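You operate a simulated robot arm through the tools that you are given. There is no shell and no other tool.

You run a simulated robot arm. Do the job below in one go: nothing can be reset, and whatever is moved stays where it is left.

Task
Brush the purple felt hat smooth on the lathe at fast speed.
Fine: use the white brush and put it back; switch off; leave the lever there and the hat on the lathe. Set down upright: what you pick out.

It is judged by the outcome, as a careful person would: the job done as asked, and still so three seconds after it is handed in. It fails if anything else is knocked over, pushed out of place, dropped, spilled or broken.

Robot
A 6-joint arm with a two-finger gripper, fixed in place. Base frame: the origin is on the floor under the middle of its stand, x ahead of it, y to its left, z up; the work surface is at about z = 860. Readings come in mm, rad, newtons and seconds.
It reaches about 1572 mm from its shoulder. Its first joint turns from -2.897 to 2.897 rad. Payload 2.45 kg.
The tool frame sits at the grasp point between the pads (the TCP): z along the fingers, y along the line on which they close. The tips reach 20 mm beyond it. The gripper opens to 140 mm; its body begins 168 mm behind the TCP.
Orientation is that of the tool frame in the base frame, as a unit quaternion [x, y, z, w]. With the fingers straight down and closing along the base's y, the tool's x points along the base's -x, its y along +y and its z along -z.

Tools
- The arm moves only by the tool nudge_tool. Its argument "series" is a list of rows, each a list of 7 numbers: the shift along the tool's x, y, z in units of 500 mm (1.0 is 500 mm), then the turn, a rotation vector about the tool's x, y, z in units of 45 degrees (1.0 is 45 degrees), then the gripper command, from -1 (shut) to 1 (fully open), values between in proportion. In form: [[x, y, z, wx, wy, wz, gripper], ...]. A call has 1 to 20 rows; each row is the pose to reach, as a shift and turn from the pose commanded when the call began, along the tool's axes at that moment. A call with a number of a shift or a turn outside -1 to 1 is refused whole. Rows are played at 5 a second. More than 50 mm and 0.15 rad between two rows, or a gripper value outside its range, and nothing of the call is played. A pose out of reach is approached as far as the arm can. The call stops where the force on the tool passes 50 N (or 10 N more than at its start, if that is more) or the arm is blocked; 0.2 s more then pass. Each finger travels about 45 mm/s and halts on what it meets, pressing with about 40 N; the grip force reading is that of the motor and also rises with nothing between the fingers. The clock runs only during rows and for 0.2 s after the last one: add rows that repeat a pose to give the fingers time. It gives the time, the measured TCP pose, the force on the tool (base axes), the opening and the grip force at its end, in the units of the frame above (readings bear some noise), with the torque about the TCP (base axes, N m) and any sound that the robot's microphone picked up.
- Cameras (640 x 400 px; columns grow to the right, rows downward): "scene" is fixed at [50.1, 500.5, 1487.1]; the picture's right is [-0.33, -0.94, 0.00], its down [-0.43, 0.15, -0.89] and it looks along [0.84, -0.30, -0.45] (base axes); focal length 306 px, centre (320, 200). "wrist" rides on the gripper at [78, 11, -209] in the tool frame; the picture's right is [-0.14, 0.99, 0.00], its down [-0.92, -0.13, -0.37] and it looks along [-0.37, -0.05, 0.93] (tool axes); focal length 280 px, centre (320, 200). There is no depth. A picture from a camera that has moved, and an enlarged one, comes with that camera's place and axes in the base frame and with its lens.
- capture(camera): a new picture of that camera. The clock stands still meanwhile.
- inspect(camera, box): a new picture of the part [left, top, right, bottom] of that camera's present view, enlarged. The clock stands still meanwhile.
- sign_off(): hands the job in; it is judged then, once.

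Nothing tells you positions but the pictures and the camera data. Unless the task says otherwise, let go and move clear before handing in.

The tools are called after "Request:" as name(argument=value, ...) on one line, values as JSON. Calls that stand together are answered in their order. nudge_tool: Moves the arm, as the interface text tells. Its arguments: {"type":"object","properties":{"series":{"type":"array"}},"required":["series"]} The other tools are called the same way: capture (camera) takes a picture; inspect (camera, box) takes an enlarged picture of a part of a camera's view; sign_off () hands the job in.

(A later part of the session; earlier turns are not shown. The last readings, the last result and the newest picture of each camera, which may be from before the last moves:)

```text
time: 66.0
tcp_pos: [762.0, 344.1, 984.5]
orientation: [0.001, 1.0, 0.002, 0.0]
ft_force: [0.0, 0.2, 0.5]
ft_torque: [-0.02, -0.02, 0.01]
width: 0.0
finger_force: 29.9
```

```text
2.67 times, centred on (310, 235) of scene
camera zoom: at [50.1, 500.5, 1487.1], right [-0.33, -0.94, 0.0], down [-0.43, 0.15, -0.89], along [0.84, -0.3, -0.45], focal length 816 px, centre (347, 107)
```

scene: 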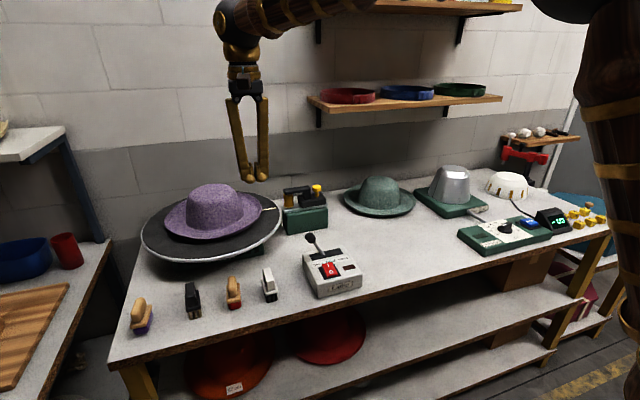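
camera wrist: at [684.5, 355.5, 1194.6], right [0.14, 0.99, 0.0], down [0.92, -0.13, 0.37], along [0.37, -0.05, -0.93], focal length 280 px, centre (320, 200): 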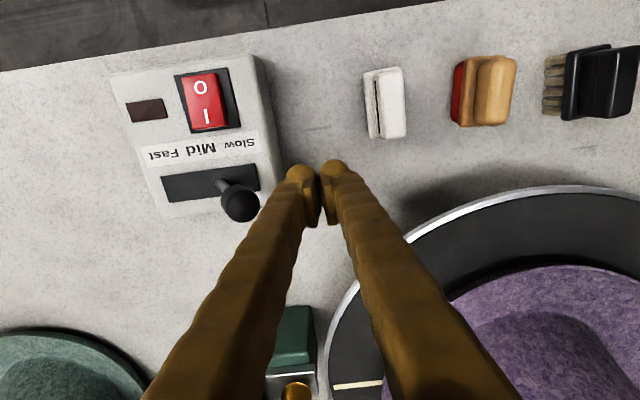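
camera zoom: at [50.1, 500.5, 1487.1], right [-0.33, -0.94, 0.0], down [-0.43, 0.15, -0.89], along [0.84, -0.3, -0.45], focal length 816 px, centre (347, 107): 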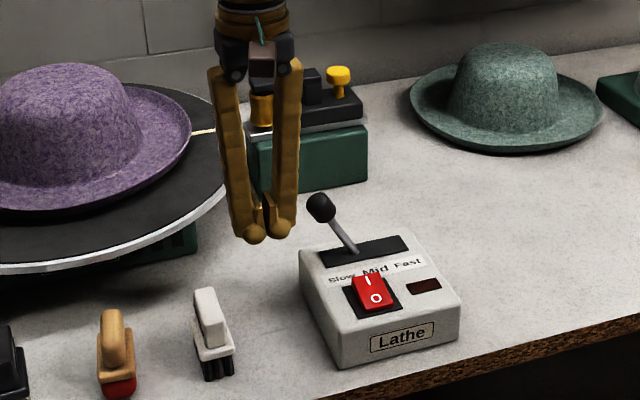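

The fingers stand beside the knob. Pushing it toward Fast in steps.

Request:
nudge_tool(series=[[0, -0.03, 0, 0, 0, 0, -1], [0, -0.06, 0, 0, 0, 0, -1], [0, -0.08, 0, 0, 0, 0, -1], [0, -0.1, 0, 0, 0, 0, -1], [0, -0.12, 0, 0, 0, 0, -1], [0, -0.14, 0, 0, 0, 0, -1], [0, -0.16, 0, 0, 0, 0, -1], [0, -0.18, 0, 0, 0, 0, -1]])

Request:
capture(camera="wrist")

Request:
inspect(camera="scene", box=[230, 160, 390, 310])

```text
time: 67.8
tcp_pos: [762.9, 254.4, 988.5]
orientation: [0.0, 1.0, 0.001, 0.0]
ft_force: [-0.2, -0.2, -1.4]
ft_torque: [0.02, 0.01, 0.0]
width: 0.0
finger_force: 28.8
```

```text
taken
camera wrist: at [685.7, 265.7, 1197.1], right [0.14, 0.99, 0.0], down [0.92, -0.13, 0.37], along [0.37, -0.05, -0.93], focal length 280 px, centre (320, 200)
```

wrist: 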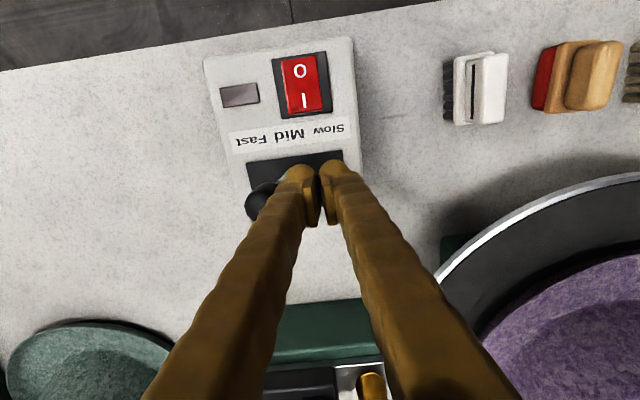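

```text
2.67 times, centred on (310, 235) of scene
camera zoom: at [50.1, 500.5, 1487.1], right [-0.33, -0.94, 0.0], down [-0.43, 0.15, -0.89], along [0.84, -0.3, -0.45], focal length 816 px, centre (347, 107)
```

zoom: 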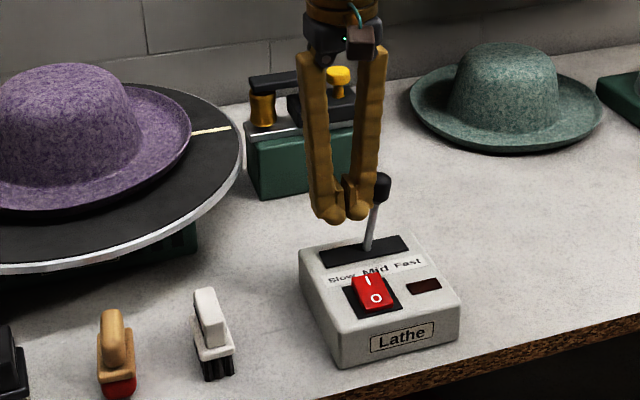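

The lever is past Mid now. I'll keep pushing toward the Fast end.

Request:
nudge_tool(series=[[0, -0.015, 0, 0, 0, 0, -1], [0, -0.03, 0, 0, 0, 0, -1], [0, -0.045, 0, 0, 0, 0, -1], [0, -0.06, 0, 0, 0, 0, -1], [0, -0.07, 0, 0, 0, 0, -1]])

Request:
inspect(camera="wrist", box=[180, 30, 380, 240])

Request:
inspect(camera="scene", box=[270, 190, 390, 310])

```text
time: 69.0
tcp_pos: [764.0, 220.8, 988.5]
orientation: [0.0, 1.0, 0.0, 0.0]
ft_force: [0.3, 12.7, -1.1]
ft_torque: [0.05, -0.01, -0.03]
width: 0.0
finger_force: 29.2
```

```text
1.90 times, centred on (280, 135) of wrist
camera zoom: at [685.6, 231.7, 1196.4], right [0.14, 0.99, 0.0], down [0.92, -0.13, 0.37], along [0.37, -0.05, -0.93], focal length 534 px, centre (396, 324)
```

zoom: 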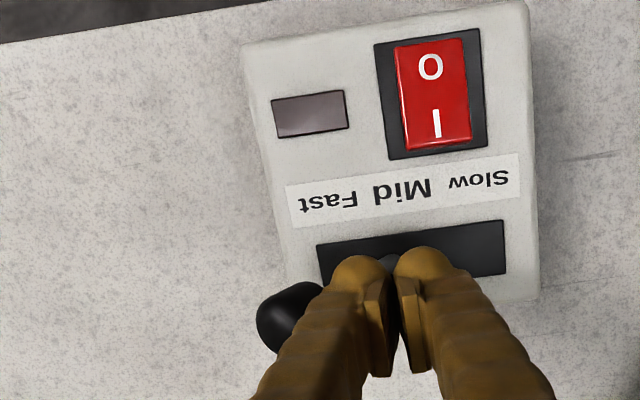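

```text
3.33 times, centred on (330, 250) of scene
camera zoom: at [50.1, 500.5, 1487.1], right [-0.33, -0.94, 0.0], down [-0.43, 0.15, -0.89], along [0.84, -0.3, -0.45], focal length 1019 px, centre (287, 33)
```

zoom: 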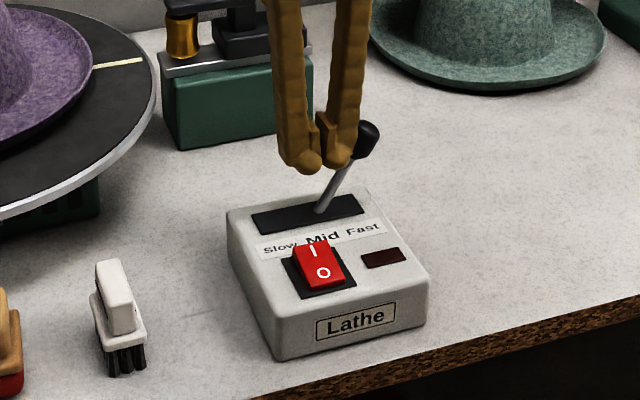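

A 12.7 N reaction and the mirrored lean say the lever is at its Fast stop. I'll back off and check that it stays.

Request:
nudge_tool(series=[[0, 0.04, 0, 0, 0, 0, -1], [0, 0.1, 0, 0, 0, 0, -1], [0, 0.14, -0.08, 0, 0, 0, -1], [0.02, 0.14, -0.16, 0, 0, 0, -1]])

Request:
inspect(camera="scene", box=[270, 190, 390, 310])

Request:
inspect(camera="wrist", box=[80, 30, 360, 240])

```text
time: 70.0
tcp_pos: [754.3, 290.4, 1066.1]
orientation: [0.0, 1.0, 0.0, 0.0]
ft_force: [0.7, 0.1, 0.2]
ft_torque: [0.0, 0.05, 0.01]
width: 0.1
finger_force: 28.8
```

```text
3.33 times, centred on (330, 250) of scene
camera zoom: at [50.1, 500.5, 1487.1], right [-0.33, -0.94, 0.0], down [-0.43, 0.15, -0.89], along [0.84, -0.3, -0.45], focal length 1019 px, centre (287, 33)
```

zoom: 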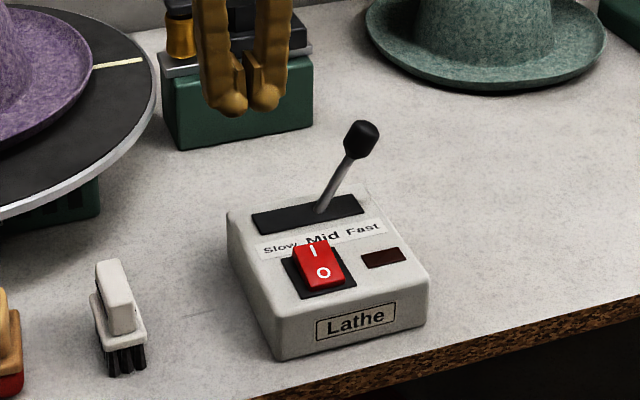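

```text
1.90 times, centred on (220, 135) of wrist
camera zoom: at [676.1, 301.6, 1275.1], right [0.14, 0.99, 0.0], down [0.92, -0.13, 0.37], along [0.37, -0.05, -0.93], focal length 534 px, centre (510, 324)
```

zoom: 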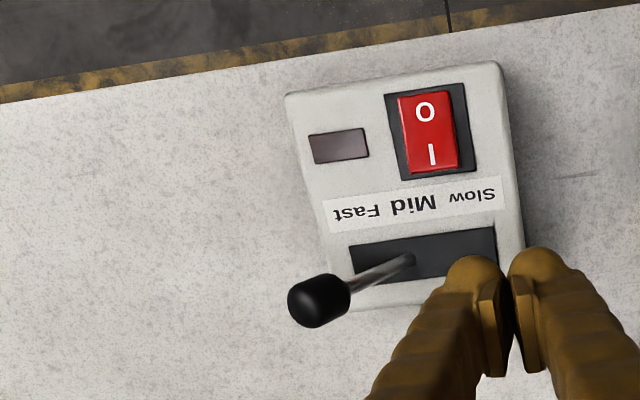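

The lever holds at Fast. Now the rocker: the raised "I" side is at about (697, 249, 930), so I'll bring one fingertip above it.

Request:
nudge_tool(series=[[0.036, -0.018, 0, 0, 0, 0, -1], [0.073, -0.035, 0, 0, 0, 0, -1], [0.109, -0.053, 0, 0, 0, 0, -1], [0.109, -0.053, 0.07, 0, 0, 0, -1], [0.109, -0.053, 0.14, 0, 0, 0, -1], [0.109, -0.053, 0.2, 0, 0, 0, -1], [0.109, -0.053, 0.2, 0, 0, 0, -1]])

Request:
inspect(camera="scene", box=[270, 200, 390, 310])

Request:
inspect(camera="wrist", box=[200, 60, 440, 260])

```text
time: 71.6
tcp_pos: [700.2, 262.9, 967.9]
orientation: [0.0, 1.0, 0.0, -0.001]
ft_force: [0.0, 0.0, 0.0]
ft_torque: [-0.02, 0.04, -0.01]
width: 0.1
finger_force: 29.6
```

```text
3.64 times, centred on (330, 255) of scene
camera zoom: at [50.1, 500.5, 1487.1], right [-0.33, -0.94, 0.0], down [-0.43, 0.15, -0.89], along [0.84, -0.3, -0.45], focal length 1112 px, centre (284, 0)
```

zoom: 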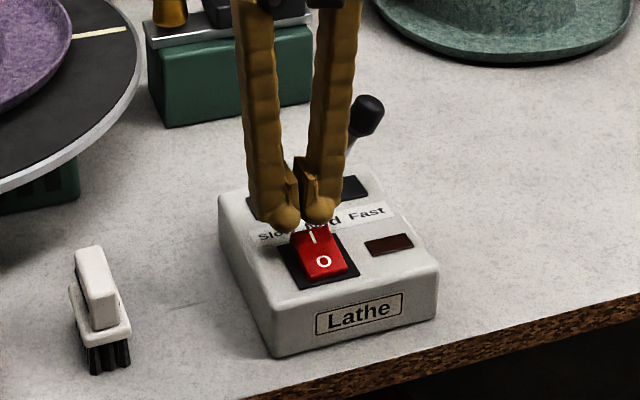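

```text
2.00 times, centred on (320, 160) of wrist
camera zoom: at [622.1, 273.2, 1177.0], right [0.14, 0.99, 0.0], down [0.92, -0.13, 0.37], along [0.37, -0.05, -0.93], focal length 561 px, centre (320, 280)
```

zoom: 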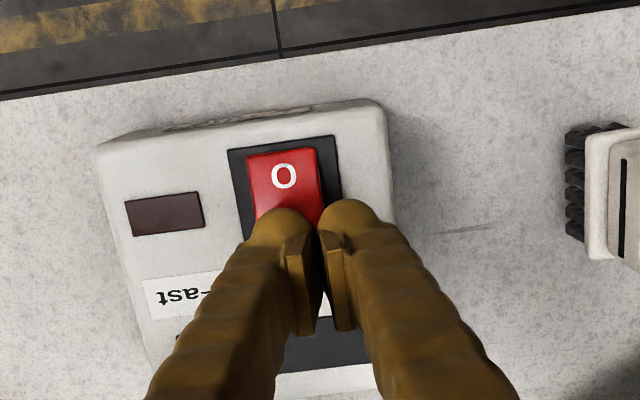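

The fingertip is over the "I" side. Pressing down gently in small steps.

Request:
nudge_tool(series=[[0, 0, 0.015, 0, 0, 0, -1], [0, 0, 0.025, 0, 0, 0, -1], [0, 0, 0.032, 0, 0, 0, -1], [0, 0, 0.038, 0, 0, 0, -1], [0, 0, 0.042, 0, 0, 0, -1]])

```text
time: 72.8
tcp_pos: [699.2, 262.8, 946.3]
orientation: [0.0, 1.0, 0.001, 0.0]
ft_force: [-0.2, 0.1, 0.4]
ft_torque: [-0.01, -0.01, 0.02]
width: 0.0
finger_force: 29.9
```

Request:
nudge_tool(series=[[0, 0, 0.005, 0, 0, 0, -1], [0, 0, 0.01, 0, 0, 0, -1], [0, 0, 0.014, 0, 0, 0, -1]])

Request:
inspect(camera="scene", box=[270, 200, 390, 310])

```text
time: 73.4
tcp_pos: [699.7, 263.5, 945.7]
orientation: [0.0, 1.0, 0.001, 0.003]
ft_force: [-1.2, -0.7, 11.0]
ft_torque: [-0.15, 0.18, 0.1]
width: 0.0
finger_force: 29.6
stopped in row 2: the force on the tool passed its limit at 59 N (the readings are from after the stop); the commanded pose is now the measured one
```

```text
3.64 times, centred on (330, 255) of scene
camera zoom: at [50.1, 500.5, 1487.1], right [-0.33, -0.94, 0.0], down [-0.43, 0.15, -0.89], along [0.84, -0.3, -0.45], focal length 1112 px, centre (284, 0)
```

zoom: 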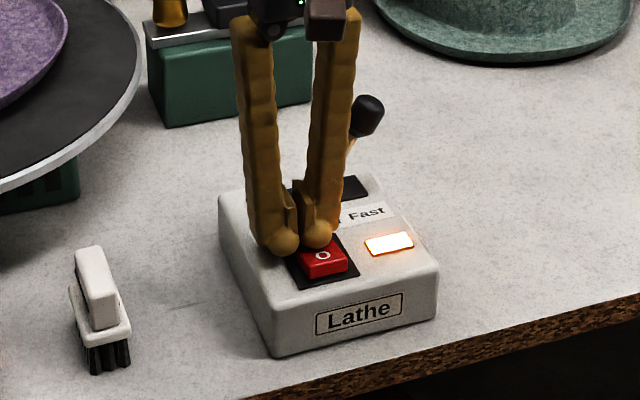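

The lamp is lit, so the lathe is on. I'll lift away and check that it's spinning and the switch stays on.

Request:
nudge_tool(series=[[0, 0, -0.03, 0, 0, 0, -1], [0, 0, -0.1, 0, 0, 0, -1], [0, 0, -0.18, 0, 0, 0, -1], [0, 0, -0.26, 0, 0, 0, -1]])

Request:
capture(camera="scene")

Request:
inspect(camera="scene", box=[130, 170, 290, 270])

```text
time: 74.4
tcp_pos: [698.6, 265.4, 1075.8]
orientation: [0.0, 1.0, 0.001, 0.002]
ft_force: [0.5, 0.3, 0.3]
ft_torque: [0.04, 0.0, 0.04]
width: 0.2
finger_force: 29.3
```

```text
taken
```

scene: 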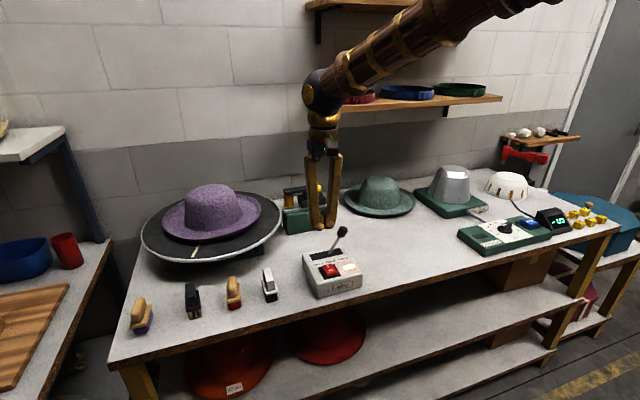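

```text
4.00 times, centred on (210, 220) of scene
camera zoom: at [50.1, 500.5, 1487.1], right [-0.33, -0.94, 0.0], down [-0.43, 0.15, -0.89], along [0.84, -0.3, -0.45], focal length 1223 px, centre (760, 120)
```

zoom: 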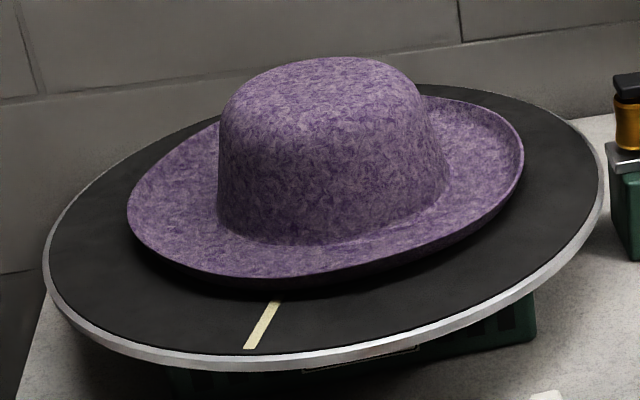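

The lathe is spinning with the hat on it (the disc's mark moved). Now for the white brush: I'll move above it with the gripper partly open.

Request:
nudge_tool(series=[[-0.004, 0.08, 0, 0, 0, 0, -0.6], [-0.008, 0.16, 0, 0, 0, 0, -0.3], [-0.012, 0.24, 0, 0, 0, 0, 0], [-0.016, 0.306, 0, 0, 0, 0, 0.2], [-0.016, 0.306, 0, 0, 0, 0, 0.2]])

Request:
capture(camera="wrist")

Request:
inspect(camera="wrist", box=[260, 100, 400, 220])

Request:
inspect(camera="scene", box=[220, 220, 320, 320])

```text
time: 75.6
tcp_pos: [707.8, 414.2, 1073.5]
orientation: [0.0, 1.0, 0.001, 0.001]
ft_force: [0.3, -0.1, -0.9]
ft_torque: [0.0, 0.0, 0.04]
width: 84.2
finger_force: 0.0
```

```text
taken
camera wrist: at [628.7, 425.9, 1282.3], right [0.14, 0.99, 0.0], down [0.92, -0.13, 0.37], along [0.37, -0.05, -0.93], focal length 280 px, centre (320, 200)
```

wrist: 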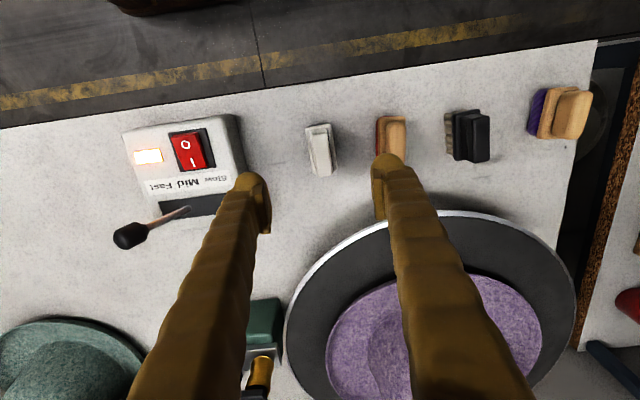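

```text
3.33 times, centred on (330, 160) of wrist
camera zoom: at [628.7, 425.9, 1282.3], right [0.14, 0.99, 0.0], down [0.92, -0.13, 0.37], along [0.37, -0.05, -0.93], focal length 935 px, centre (287, 333)
```

zoom: 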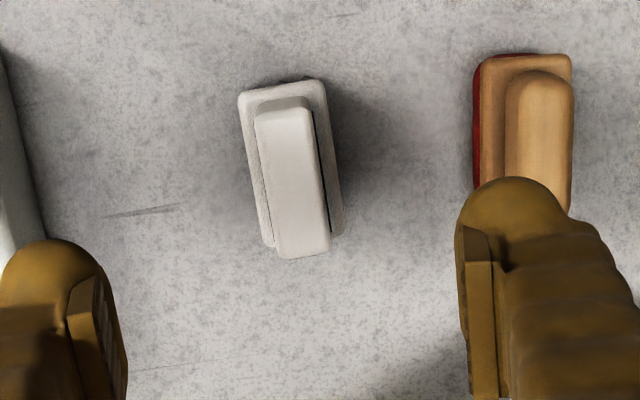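

```text
4.00 times, centred on (270, 270) of scene
camera zoom: at [50.1, 500.5, 1487.1], right [-0.33, -0.94, 0.0], down [-0.43, 0.15, -0.89], along [0.84, -0.3, -0.45], focal length 1223 px, centre (520, -80)
```

zoom: 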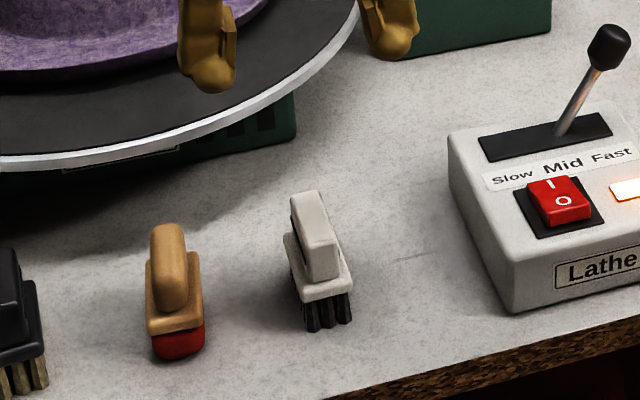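

The white brush's handle runs along x, about 20 mm wide, centred near (706, 417) with its top around z = 930. I'll narrow the opening so I don't touch the neighbouring brush, then lower onto the handle.

Request:
nudge_tool(series=[[0.004, 0.006, 0.05, 0, 0, 0, -0.3], [0.004, 0.006, 0.12, 0, 0, 0, -0.33], [0.004, 0.006, 0.19, 0, 0, 0, -0.33], [0.004, 0.006, 0.24, 0, 0, 0, -0.33], [0.004, 0.006, 0.25, 0, 0, 0, -0.33]])

Request:
inspect(camera="wrist", box=[220, 80, 420, 240])

Request:
inspect(camera="scene", box=[220, 220, 320, 320])

```text
time: 76.8
tcp_pos: [705.0, 418.3, 948.8]
orientation: [0.0, 1.0, 0.002, 0.001]
ft_force: [-0.3, -0.3, -0.3]
ft_torque: [0.01, 0.0, 0.02]
width: 46.7
finger_force: 0.2
```

```text
2.50 times, centred on (320, 160) of wrist
camera zoom: at [626.3, 429.2, 1158.5], right [0.14, 0.99, 0.0], down [0.92, -0.13, 0.37], along [0.37, -0.05, -0.93], focal length 701 px, centre (320, 300)
```

zoom: 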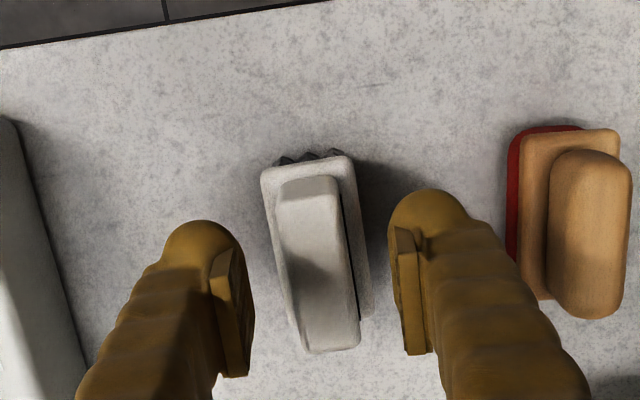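

```text
4.00 times, centred on (270, 270) of scene
camera zoom: at [50.1, 500.5, 1487.1], right [-0.33, -0.94, 0.0], down [-0.43, 0.15, -0.89], along [0.84, -0.3, -0.45], focal length 1223 px, centre (520, -80)
```

zoom: 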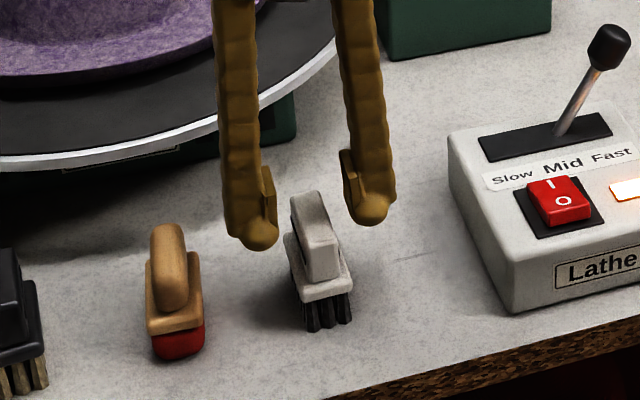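

The handle is centred between the pads. Lowering to grip height and closing.

Request:
nudge_tool(series=[[0, 0, 0.025, 0, 0, 0, -0.33], [0, 0, 0.045, 0, 0, 0, -0.33], [0, 0, 0.06, 0, 0, 0, -0.33], [0, 0, 0.06, 0, 0, 0, -0.5], [0, 0, 0.06, 0, 0, 0, -0.65], [0, 0, 0.06, 0, 0, 0, -0.8], [0, 0, 0.06, 0, 0, 0, -1], [0, 0, 0.06, 0, 0, 0, -1]])

Request:
inspect(camera="wrist", box=[220, 80, 420, 240])

Request:
inspect(camera="scene", box=[220, 220, 320, 320])

```text
time: 78.6
tcp_pos: [705.8, 419.1, 920.7]
orientation: [0.0, 1.0, 0.0, 0.002]
ft_force: [-0.4, 0.2, -0.4]
ft_torque: [0.03, 0.0, -0.01]
width: 20.4
finger_force: 40.1
```

```text
2.50 times, centred on (320, 160) of wrist
camera zoom: at [627.1, 429.9, 1128.4], right [0.14, 0.99, 0.0], down [0.92, -0.13, 0.37], along [0.37, -0.05, -0.93], focal length 701 px, centre (320, 300)
```

zoom: 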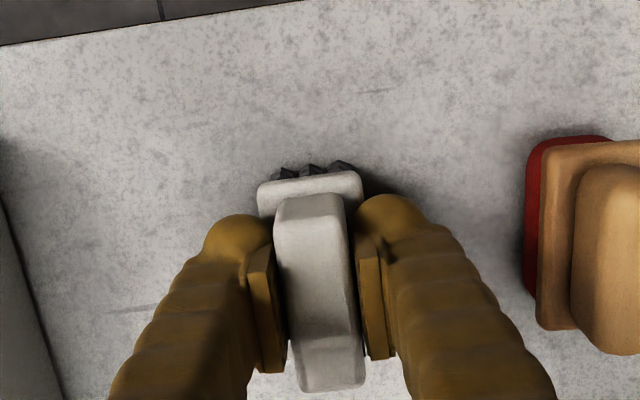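

```text
4.00 times, centred on (270, 270) of scene
camera zoom: at [50.1, 500.5, 1487.1], right [-0.33, -0.94, 0.0], down [-0.43, 0.15, -0.89], along [0.84, -0.3, -0.45], focal length 1223 px, centre (520, -80)
```

zoom: 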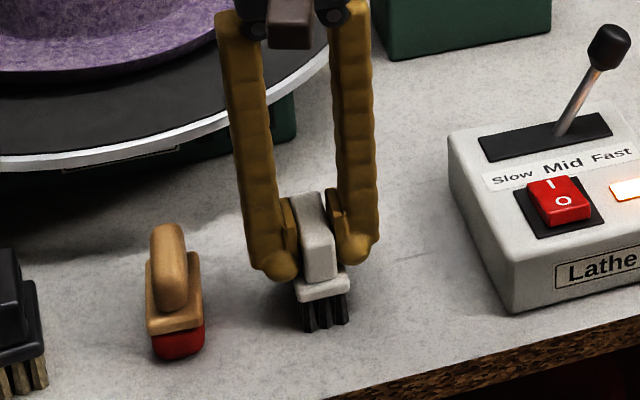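

The brush is gripped (20 mm, 40 N). I'll lift it and carry it up above the spinning hat's crown.

Request:
nudge_tool(series=[[0, 0, -0.04, 0, 0, 0, -1], [0, 0, -0.12, 0, 0, 0, -1], [0, 0, -0.2, 0, 0, 0, -1], [0, 0, -0.28, 0, 0, 0, -1], [0, 0, -0.36, 0, 0, 0, -1], [0, 0, -0.44, 0, 0, 0, -1], [-0.07, 0.031, -0.5, 0, 0, 0, -1], [-0.14, 0.062, -0.53, 0, 0, 0, -1], [-0.21, 0.092, -0.53, 0, 0, 0, -1], [-0.28, 0.123, -0.53, 0, 0, 0, -1], [-0.35, 0.154, -0.53, 0, 0, 0, -1], [-0.42, 0.185, -0.53, 0, 0, 0, -1], [-0.49, 0.215, -0.53, 0, 0, 0, -1], [-0.558, 0.246, -0.53, 0, 0, 0, -1]])

Request:
inspect(camera="scene", box=[120, 90, 320, 270])

Request:
capture(camera="wrist")

```text
time: 81.6
tcp_pos: [983.1, 542.0, 1187.2]
orientation: [0.0, 1.0, 0.001, 0.001]
ft_force: [-0.4, 0.2, 0.1]
ft_torque: [0.05, -0.03, 0.03]
width: 20.3
finger_force: 40.1
```

```text
2.22 times, centred on (220, 180) of scene
camera zoom: at [50.1, 500.5, 1487.1], right [-0.33, -0.94, 0.0], down [-0.43, 0.15, -0.89], along [0.84, -0.3, -0.45], focal length 680 px, centre (542, 244)
```

zoom: 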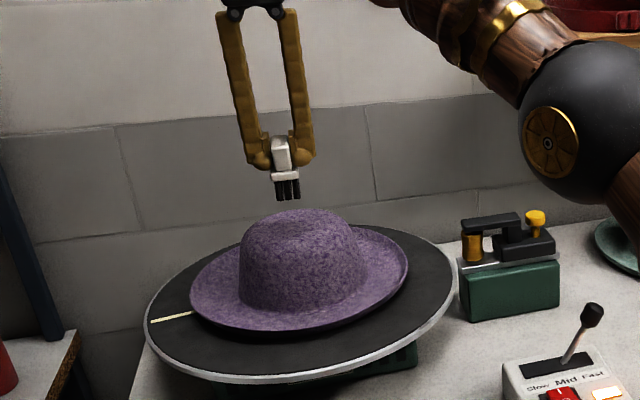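

```text
taken
camera wrist: at [904.3, 553.3, 1395.8], right [0.14, 0.99, 0.0], down [0.92, -0.13, 0.37], along [0.37, -0.05, -0.93], focal length 280 px, centre (320, 200)
```

wrist: 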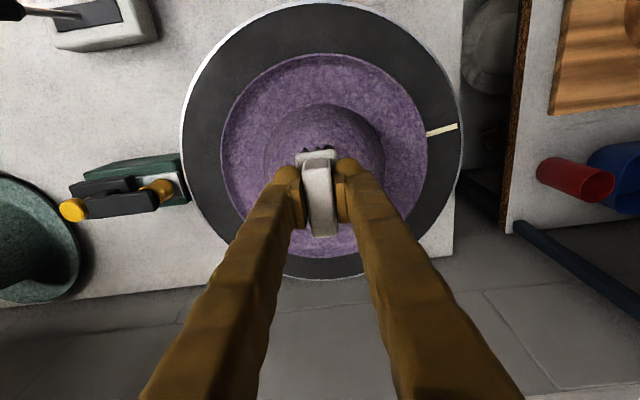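

The brush is over the crown of the spinning hat. I'll lower it until the bristles just touch the top.

Request:
nudge_tool(series=[[0, 0, 0.03, 0, 0, 0, -1], [0, 0, 0.06, 0, 0, 0, -1], [0, 0, 0.075, 0, 0, 0, -1], [0, 0, 0.08, 0, 0, 0, -1]])

Request:
inspect(camera="scene", box=[150, 130, 290, 260])

```text
time: 82.6
tcp_pos: [984.0, 541.7, 1148.1]
orientation: [0.001, 1.0, 0.0, 0.002]
ft_force: [0.9, -0.1, -1.3]
ft_torque: [0.0, -0.02, -0.02]
width: 20.4
finger_force: 39.5
```

```text
3.08 times, centred on (220, 195) of scene
camera zoom: at [50.1, 500.5, 1487.1], right [-0.33, -0.94, 0.0], down [-0.43, 0.15, -0.89], along [0.84, -0.3, -0.45], focal length 941 px, centre (628, 215)
```

zoom: 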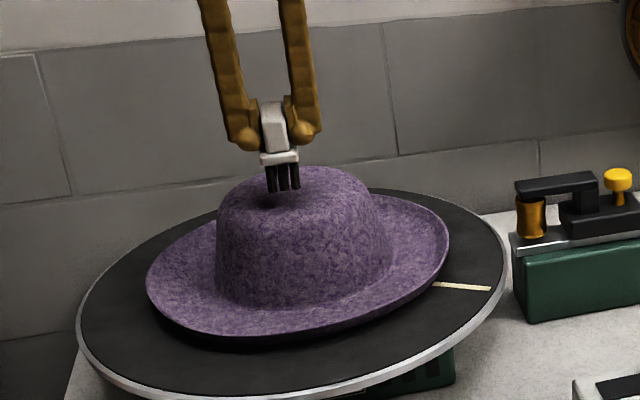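

Request:
nudge_tool(series=[[0, 0, 0.006, 0, 0, 0, -1], [0, 0, 0.012, 0, 0, 0, -1], [0, 0, 0.016, 0, 0, 0, -1]])

Request:
nudge_tool(series=[[0, 0, 0.003, 0, 0, 0, -1], [0, 0, 0.006, 0, 0, 0, -1]])

```text
time: 83.4
tcp_pos: [984.1, 541.3, 1140.2]
orientation: [0.0, 1.0, 0.001, 0.002]
ft_force: [-0.7, -0.6, -1.3]
ft_torque: [-0.01, 0.0, 0.02]
width: 20.6
finger_force: 40.0
```

```text
time: 84.0
tcp_pos: [982.8, 542.2, 1136.0]
orientation: [0.0, 1.0, 0.001, 0.001]
ft_force: [-0.7, -0.2, -0.4]
ft_torque: [0.01, 0.0, 0.0]
width: 20.6
finger_force: 40.5
```

Request:
nudge_tool(series=[[0, 0, 0.003, 0, 0, 0, -1], [0, 0, 0.006, 0, 0, 0, -1]])

Request:
inspect(camera="scene", box=[160, 160, 260, 240])

```text
time: 84.6
tcp_pos: [984.1, 541.9, 1132.6]
orientation: [0.0, 1.0, 0.001, 0.002]
ft_force: [0.1, 0.0, -0.5]
ft_torque: [0.02, 0.02, 0.04]
width: 20.6
finger_force: 39.8
```

```text
5.00 times, centred on (210, 200) of scene
camera zoom: at [50.1, 500.5, 1487.1], right [-0.33, -0.94, 0.0], down [-0.43, 0.15, -0.89], along [0.84, -0.3, -0.45], focal length 1529 px, centre (870, 200)
```

zoom: 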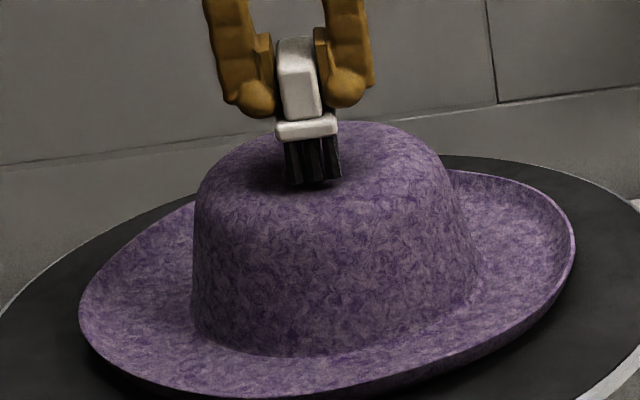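

Request:
nudge_tool(series=[[0, 0, 0.003, 0, 0, 0, -1], [0, 0, 0.006, 0, 0, 0, -1]])

Request:
nudge_tool(series=[[0, 0, 0.003, 0, 0, 0, -1], [0, 0, 0.006, 0, 0, 0, -1]])

```text
time: 85.2
tcp_pos: [984.0, 543.0, 1128.7]
orientation: [0.001, 1.0, 0.001, 0.001]
ft_force: [-0.3, -0.3, -0.9]
ft_torque: [0.0, 0.01, 0.02]
width: 20.5
finger_force: 39.8
```

```text
time: 85.8
tcp_pos: [983.3, 541.3, 1126.7]
orientation: [0.001, 1.0, 0.001, 0.001]
ft_force: [0.4, -0.3, -2.1]
ft_torque: [0.02, -0.03, 0.02]
width: 20.6
finger_force: 40.4
```

Request:
inspect(camera="scene", box=[160, 160, 260, 240])

Request:
inspect(camera="wrist", box=[220, 60, 420, 240])

```text
5.00 times, centred on (210, 200) of scene
camera zoom: at [50.1, 500.5, 1487.1], right [-0.33, -0.94, 0.0], down [-0.43, 0.15, -0.89], along [0.84, -0.3, -0.45], focal length 1529 px, centre (870, 200)
```

zoom: 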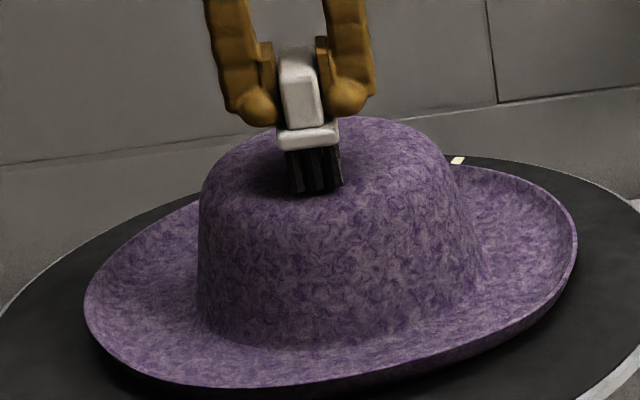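

```text
2.22 times, centred on (320, 150) of wrist
camera zoom: at [905.6, 553.1, 1335.4], right [0.14, 0.99, 0.0], down [0.92, -0.13, 0.37], along [0.37, -0.05, -0.93], focal length 623 px, centre (320, 311)
```

zoom: 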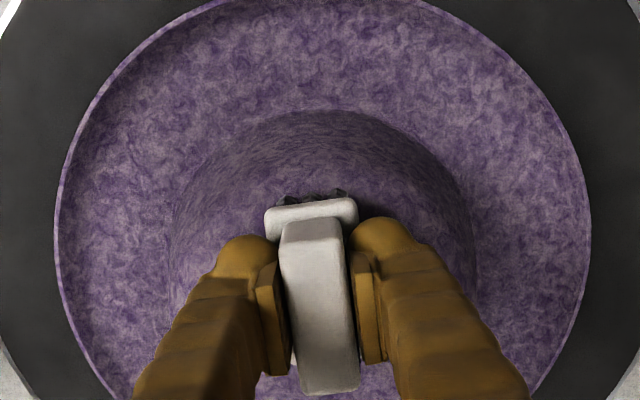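

Request:
nudge_tool(series=[[0, 0, 0.003, 0, 0, 0, -1], [0, 0, 0.006, 0, 0, 0, -1]])

Request:
nudge_tool(series=[[0, 0, 0.003, 0, 0, 0, -1], [0, 0, 0.006, 0, 0, 0, -1]])

```text
time: 86.4
tcp_pos: [984.6, 541.1, 1124.9]
orientation: [0.0, 1.0, 0.002, 0.002]
ft_force: [0.2, -1.5, 1.3]
ft_torque: [-0.09, -0.03, 0.01]
width: 20.6
finger_force: 39.9
```

```text
time: 87.0
tcp_pos: [984.8, 541.2, 1124.1]
orientation: [0.0, 1.0, 0.002, 0.003]
ft_force: [-3.5, -9.4, 32.6]
ft_torque: [-0.39, 0.39, 0.33]
width: 20.4
finger_force: 39.8
```

Contact, but 32 N is too firm. I'll ease up by 2 mm for a light brushing pressure.

Request:
nudge_tool(series=[[0, 0, -0.004, 0, 0, 0, -1], [0, 0, -0.004, 0, 0, 0, -1]])

Request:
inspect(camera="scene", box=[140, 160, 280, 270])

```text
time: 87.6
tcp_pos: [984.8, 541.8, 1123.9]
orientation: [0.0, 1.0, 0.001, 0.003]
ft_force: [-6.6, -8.8, 34.8]
ft_torque: [-0.23, 0.1, 0.25]
width: 20.5
finger_force: 40.1
```

```text
3.64 times, centred on (210, 215) of scene
camera zoom: at [50.1, 500.5, 1487.1], right [-0.33, -0.94, 0.0], down [-0.43, 0.15, -0.89], along [0.84, -0.3, -0.45], focal length 1112 px, centre (720, 146)
```

zoom: 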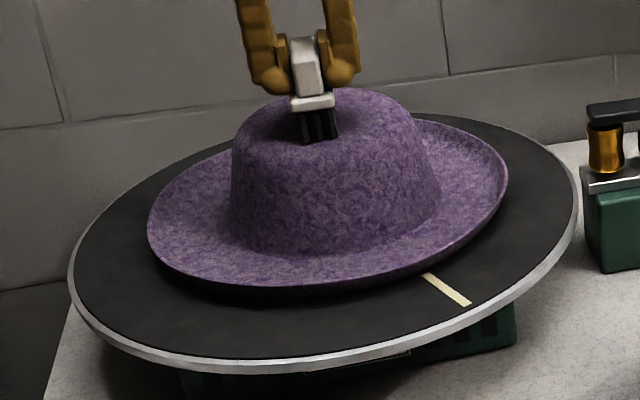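

Request:
nudge_tool(series=[[0, 0, -0.004, 0, 0, 0, -1], [0, 0, -0.004, 0, 0, 0, -1], [0, 0, -0.004, 0, 0, 0, -1]])

```text
time: 88.4
tcp_pos: [983.6, 542.7, 1124.6]
orientation: [0.001, 1.0, 0.001, 0.001]
ft_force: [-3.0, -2.4, 7.9]
ft_torque: [0.01, -0.02, 0.03]
width: 20.6
finger_force: 39.6
```

Pressure is now about 8 N, good for brushing. I'll hold here for a few seconds.

Request:
nudge_tool(series=[[0, 0, 0, 0, 0, 0, -1], [0, 0, 0, 0, 0, 0, -1], [0, 0, 0, 0, 0, 0, -1], [0, 0, 0, 0, 0, 0, -1], [0, 0, 0, 0, 0, 0, -1], [0, 0, 0, 0, 0, 0, -1], [0, 0, 0, 0, 0, 0, -1], [0, 0, 0, 0, 0, 0, -1], [0, 0, 0, 0, 0, 0, -1], [0, 0, 0, 0, 0, 0, -1], [0, 0, 0, 0, 0, 0, -1], [0, 0, 0, 0, 0, 0, -1], [0, 0, 0, 0, 0, 0, -1], [0, 0, 0, 0, 0, 0, -1], [0, 0, 0, 0, 0, 0, -1]])

Request:
inspect(camera="scene", box=[140, 160, 280, 270])

Request:
inspect(camera="wrist", box=[220, 40, 420, 240])

```text
time: 91.6
tcp_pos: [985.1, 541.8, 1125.2]
orientation: [0.001, 1.0, 0.001, 0.001]
ft_force: [-0.1, -0.7, -0.6]
ft_torque: [0.0, -0.01, 0.01]
width: 20.6
finger_force: 39.8
```

```text
3.64 times, centred on (210, 215) of scene
camera zoom: at [50.1, 500.5, 1487.1], right [-0.33, -0.94, 0.0], down [-0.43, 0.15, -0.89], along [0.84, -0.3, -0.45], focal length 1112 px, centre (720, 146)
```

zoom: 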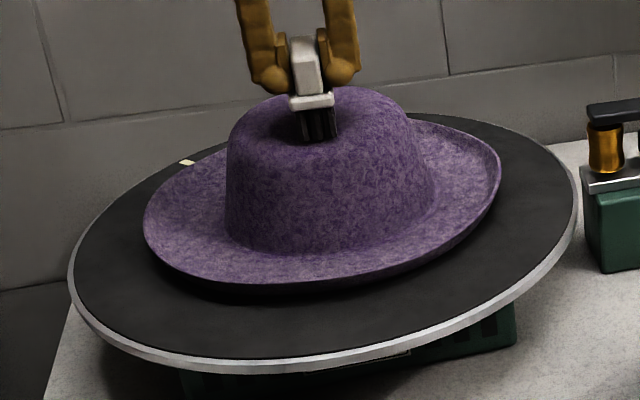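

```text
2.00 times, centred on (320, 140) of wrist
camera zoom: at [905.5, 553.0, 1333.7], right [0.14, 0.99, 0.0], down [0.92, -0.13, 0.37], along [0.37, -0.05, -0.93], focal length 561 px, centre (320, 320)
```

zoom: 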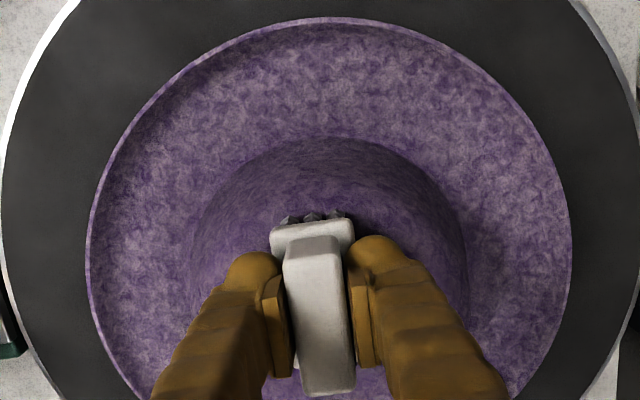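

Request:
inspect(camera="scene", box=[150, 180, 270, 260])

```text
5.00 times, centred on (210, 220) of scene
camera zoom: at [50.1, 500.5, 1487.1], right [-0.33, -0.94, 0.0], down [-0.43, 0.15, -0.89], along [0.84, -0.3, -0.45], focal length 1529 px, centre (870, 100)
```

zoom: 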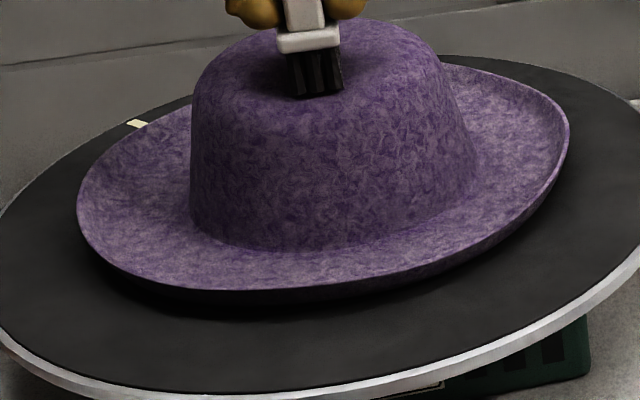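

The crown already looks more even in tone than the brim. Contact is intermittent as the hat wobbles slightly, so I'll press 1 mm more and keep brushing.

Request:
nudge_tool(series=[[0, 0, 0.002, 0, 0, 0, -1], [0, 0, 0.002, 0, 0, 0, -1], [0, 0, 0.002, 0, 0, 0, -1], [0, 0, 0.002, 0, 0, 0, -1], [0, 0, 0.002, 0, 0, 0, -1], [0, 0, 0.002, 0, 0, 0, -1], [0, 0, 0.002, 0, 0, 0, -1], [0, 0, 0.002, 0, 0, 0, -1], [0, 0, 0.002, 0, 0, 0, -1], [0, 0, 0.002, 0, 0, 0, -1]])

Request:
inspect(camera="scene", box=[150, 180, 270, 260])

```text
time: 93.8
tcp_pos: [984.8, 542.0, 1123.6]
orientation: [0.0, 1.0, 0.001, 0.002]
ft_force: [0.5, -0.6, 3.5]
ft_torque: [-0.13, 0.07, 0.04]
width: 21.0
finger_force: 40.3
```

```text
5.00 times, centred on (210, 220) of scene
camera zoom: at [50.1, 500.5, 1487.1], right [-0.33, -0.94, 0.0], down [-0.43, 0.15, -0.89], along [0.84, -0.3, -0.45], focal length 1529 px, centre (870, 100)
```

zoom: 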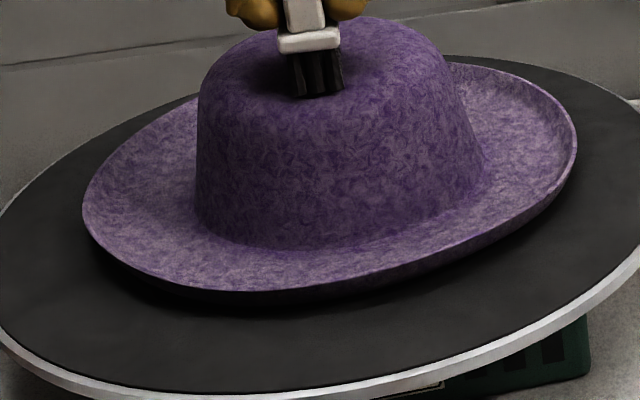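

The crown is visibly smoother and more uniform, the brim unchanged. I'll carry on with the crown.

Request:
nudge_tool(series=[[0, 0, 0, 0, 0, 0, -1], [0, 0, 0, 0, 0, 0, -1], [0, 0, 0, 0, 0, 0, -1], [0, 0, 0, 0, 0, 0, -1], [0, 0, 0, 0, 0, 0, -1], [0, 0, 0, 0, 0, 0, -1], [0, 0, 0, 0, 0, 0, -1], [0, 0, 0, 0, 0, 0, -1], [0, 0, 0, 0, 0, 0, -1], [0, 0, 0, 0, 0, 0, -1], [0, 0, 0, 0, 0, 0, -1], [0, 0, 0, 0, 0, 0, -1], [0, 0, 0, 0, 0, 0, -1], [0, 0, 0, 0, 0, 0, -1], [0, 0, 0, 0, 0, 0, -1], [0, 0, 0, 0, 0, 0, -1], [0, 0, 0, 0, 0, 0, -1], [0, 0, 0, 0, 0, 0, -1], [0, 0, 0, 0, 0, 0, -1], [0, 0, 0, 0, 0, 0, -1]])

Request:
inspect(camera="scene", box=[150, 180, 270, 260])

Request:
inspect(camera="wrist", box=[220, 40, 420, 240])

```text
time: 98.0
tcp_pos: [985.4, 542.1, 1124.2]
orientation: [0.0, 1.0, 0.001, 0.002]
ft_force: [-0.8, -1.0, 4.2]
ft_torque: [-0.05, 0.0, 0.07]
width: 20.8
finger_force: 40.2
```

```text
5.00 times, centred on (210, 220) of scene
camera zoom: at [50.1, 500.5, 1487.1], right [-0.33, -0.94, 0.0], down [-0.43, 0.15, -0.89], along [0.84, -0.3, -0.45], focal length 1529 px, centre (870, 100)
```

zoom: 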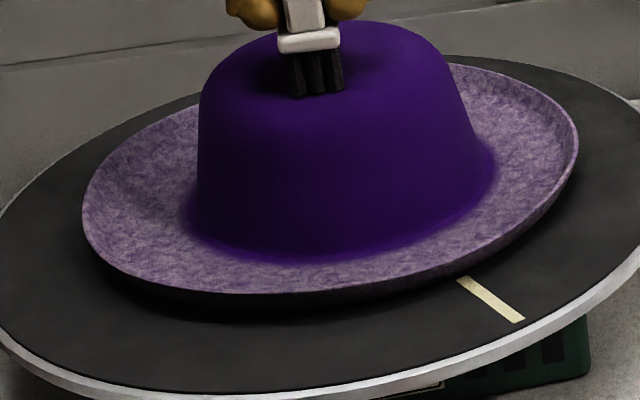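

```text
2.00 times, centred on (320, 140) of wrist
camera zoom: at [905.8, 552.9, 1333.0], right [0.14, 0.99, 0.0], down [0.92, -0.13, 0.37], along [0.37, -0.05, -0.93], focal length 561 px, centre (320, 320)
```

zoom: 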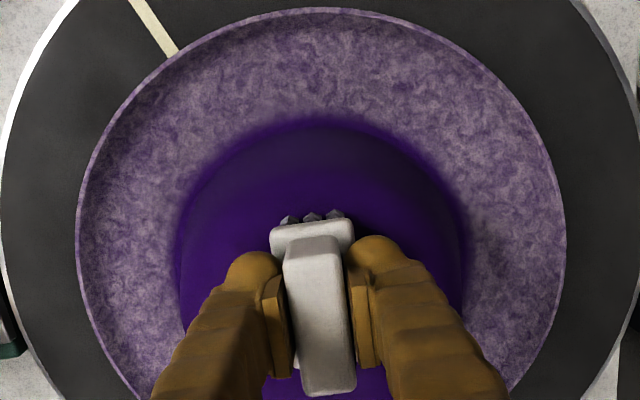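

The crown is now completely smooth. Next is the brim: I'll lift, move outward to the near side, and come down over the brim.

Request:
nudge_tool(series=[[0, 0, -0.04, 0, 0, 0, -1], [0, 0, -0.12, 0, 0, 0, -1], [0.05, 0, -0.14, 0, 0, 0, -1], [0.12, 0, -0.14, 0, 0, 0, -1], [0.194, 0, -0.14, 0, 0, 0, -1], [0.194, 0, -0.06, 0, 0, 0, -1], [0.194, 0, 0.02, 0, 0, 0, -1], [0.194, 0, 0.09, 0, 0, 0, -1], [0.194, 0, 0.13, 0, 0, 0, -1]])

Request:
inspect(camera="scene", box=[140, 150, 290, 270])

Request:
capture(camera="wrist")

```text
time: 100.0
tcp_pos: [887.5, 541.1, 1059.9]
orientation: [0.0, 1.0, 0.002, 0.002]
ft_force: [0.1, -0.6, -1.6]
ft_torque: [0.0, -0.02, -0.01]
width: 20.3
finger_force: 39.6
```

```text
3.33 times, centred on (215, 210) of scene
camera zoom: at [50.1, 500.5, 1487.1], right [-0.33, -0.94, 0.0], down [-0.43, 0.15, -0.89], along [0.84, -0.3, -0.45], focal length 1019 px, centre (670, 167)
```

zoom: 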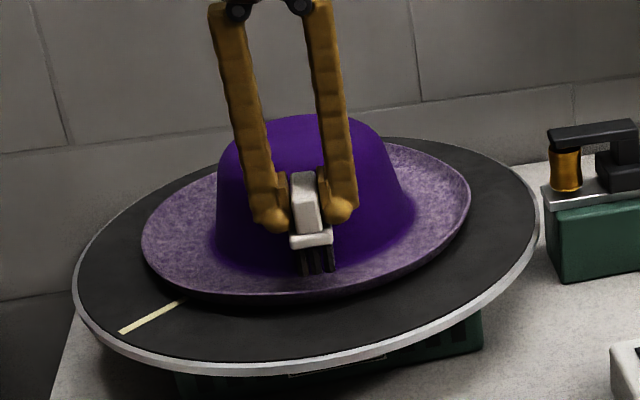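

```text
taken
camera wrist: at [809.2, 552.4, 1268.3], right [0.14, 0.99, 0.0], down [0.92, -0.13, 0.37], along [0.37, -0.05, -0.93], focal length 280 px, centre (320, 200)
```

wrist: 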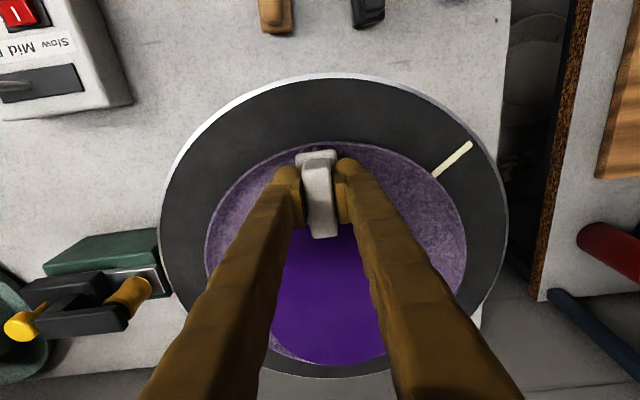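

The brush is above the near brim, clear of the crown. Lowering in small steps until the bristles touch.

Request:
nudge_tool(series=[[0, 0, 0.008, 0, 0, 0, -1], [0, 0, 0.016, 0, 0, 0, -1], [0, 0, 0.02, 0, 0, 0, -1]])

Request:
nudge_tool(series=[[0, 0, 0.004, 0, 0, 0, -1], [0, 0, 0.008, 0, 0, 0, -1]])

Request:
inspect(camera="scene", box=[160, 180, 260, 270])

```text
time: 100.8
tcp_pos: [886.7, 541.2, 1049.0]
orientation: [0.0, 1.0, 0.001, 0.002]
ft_force: [0.3, 0.1, -1.1]
ft_torque: [0.01, 0.0, 0.03]
width: 20.6
finger_force: 39.9
```

```text
time: 101.4
tcp_pos: [887.8, 541.1, 1048.4]
orientation: [0.0, 1.0, 0.002, 0.003]
ft_force: [-0.8, -10.7, 27.5]
ft_torque: [-0.4, 0.49, 0.08]
width: 20.8
finger_force: 39.5
```

```text
4.44 times, centred on (210, 225) of scene
camera zoom: at [50.1, 500.5, 1487.1], right [-0.33, -0.94, 0.0], down [-0.43, 0.15, -0.89], along [0.84, -0.3, -0.45], focal length 1359 px, centre (809, 89)
```

zoom: 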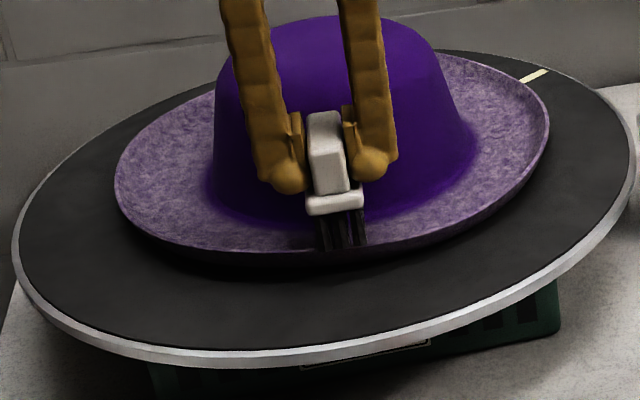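

Contact at 27 N; I'll ease off a little to a lighter pressure and brush.

Request:
nudge_tool(series=[[0, 0, -0.0035, 0, 0, 0, -1], [0, 0, -0.0035, 0, 0, 0, -1], [0, 0, -0.0035, 0, 0, 0, -1]])

Request:
nudge_tool(series=[[0, 0, 0, 0, 0, 0, -1], [0, 0, 0, 0, 0, 0, -1], [0, 0, 0, 0, 0, 0, -1], [0, 0, 0, 0, 0, 0, -1]])

Request:
inspect(camera="scene", box=[160, 180, 260, 270])

```text
time: 102.2
tcp_pos: [886.8, 541.1, 1046.7]
orientation: [-0.001, 1.0, 0.002, 0.003]
ft_force: [7.1, -8.4, 23.9]
ft_torque: [-0.29, -0.01, 0.11]
width: 20.4
finger_force: 40.1
```

```text
time: 103.2
tcp_pos: [886.4, 541.8, 1046.7]
orientation: [-0.001, 1.0, 0.001, 0.001]
ft_force: [2.8, -7.9, 25.4]
ft_torque: [-0.26, 0.28, 0.11]
width: 20.5
finger_force: 40.1
```

```text
4.44 times, centred on (210, 225) of scene
camera zoom: at [50.1, 500.5, 1487.1], right [-0.33, -0.94, 0.0], down [-0.43, 0.15, -0.89], along [0.84, -0.3, -0.45], focal length 1359 px, centre (809, 89)
```

zoom: 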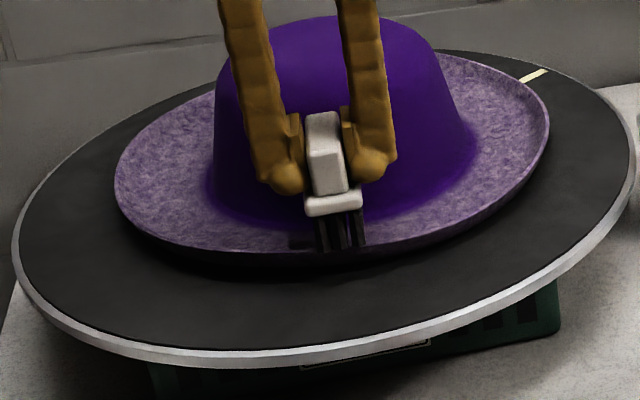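

The disc's mark hasn't moved between these two pictures, so this pressure may be stalling the lathe. I'll ease off further.

Request:
nudge_tool(series=[[0, 0, -0.004, 0, 0, 0, -1], [0, 0, -0.004, 0, 0, 0, -1]])

Request:
inspect(camera="scene", box=[130, 170, 290, 270])

Request:
nudge_tool(series=[[0, 0, -0.001, 0, 0, 0, -1]])

Request:
inspect(camera="scene", box=[130, 170, 290, 270])

```text
time: 103.8
tcp_pos: [888.5, 543.2, 1048.5]
orientation: [0.0, 1.0, 0.001, 0.001]
ft_force: [0.4, -1.6, 3.7]
ft_torque: [0.0, 0.12, 0.02]
width: 20.7
finger_force: 40.1
```

```text
4.00 times, centred on (210, 220) of scene
camera zoom: at [50.1, 500.5, 1487.1], right [-0.33, -0.94, 0.0], down [-0.43, 0.15, -0.89], along [0.84, -0.3, -0.45], focal length 1223 px, centre (760, 120)
```

zoom: 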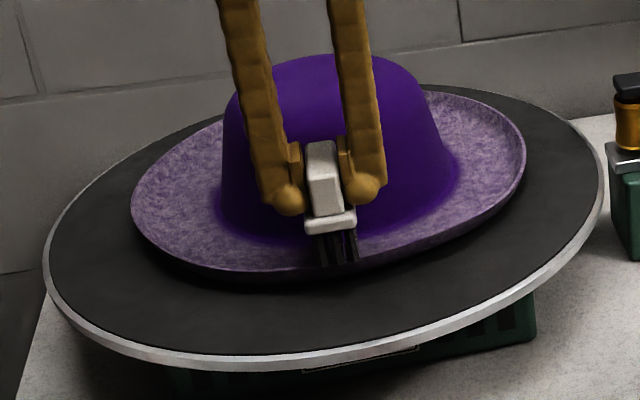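

```text
time: 104.2
tcp_pos: [886.7, 543.2, 1048.7]
orientation: [0.001, 1.0, 0.001, 0.002]
ft_force: [0.2, 0.3, -0.8]
ft_torque: [-0.01, 0.03, 0.03]
width: 20.8
finger_force: 39.9
```

```text
4.00 times, centred on (210, 220) of scene
camera zoom: at [50.1, 500.5, 1487.1], right [-0.33, -0.94, 0.0], down [-0.43, 0.15, -0.89], along [0.84, -0.3, -0.45], focal length 1223 px, centre (760, 120)
```

zoom: 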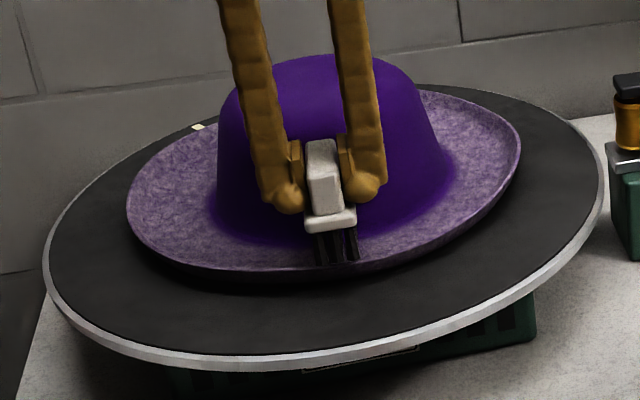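

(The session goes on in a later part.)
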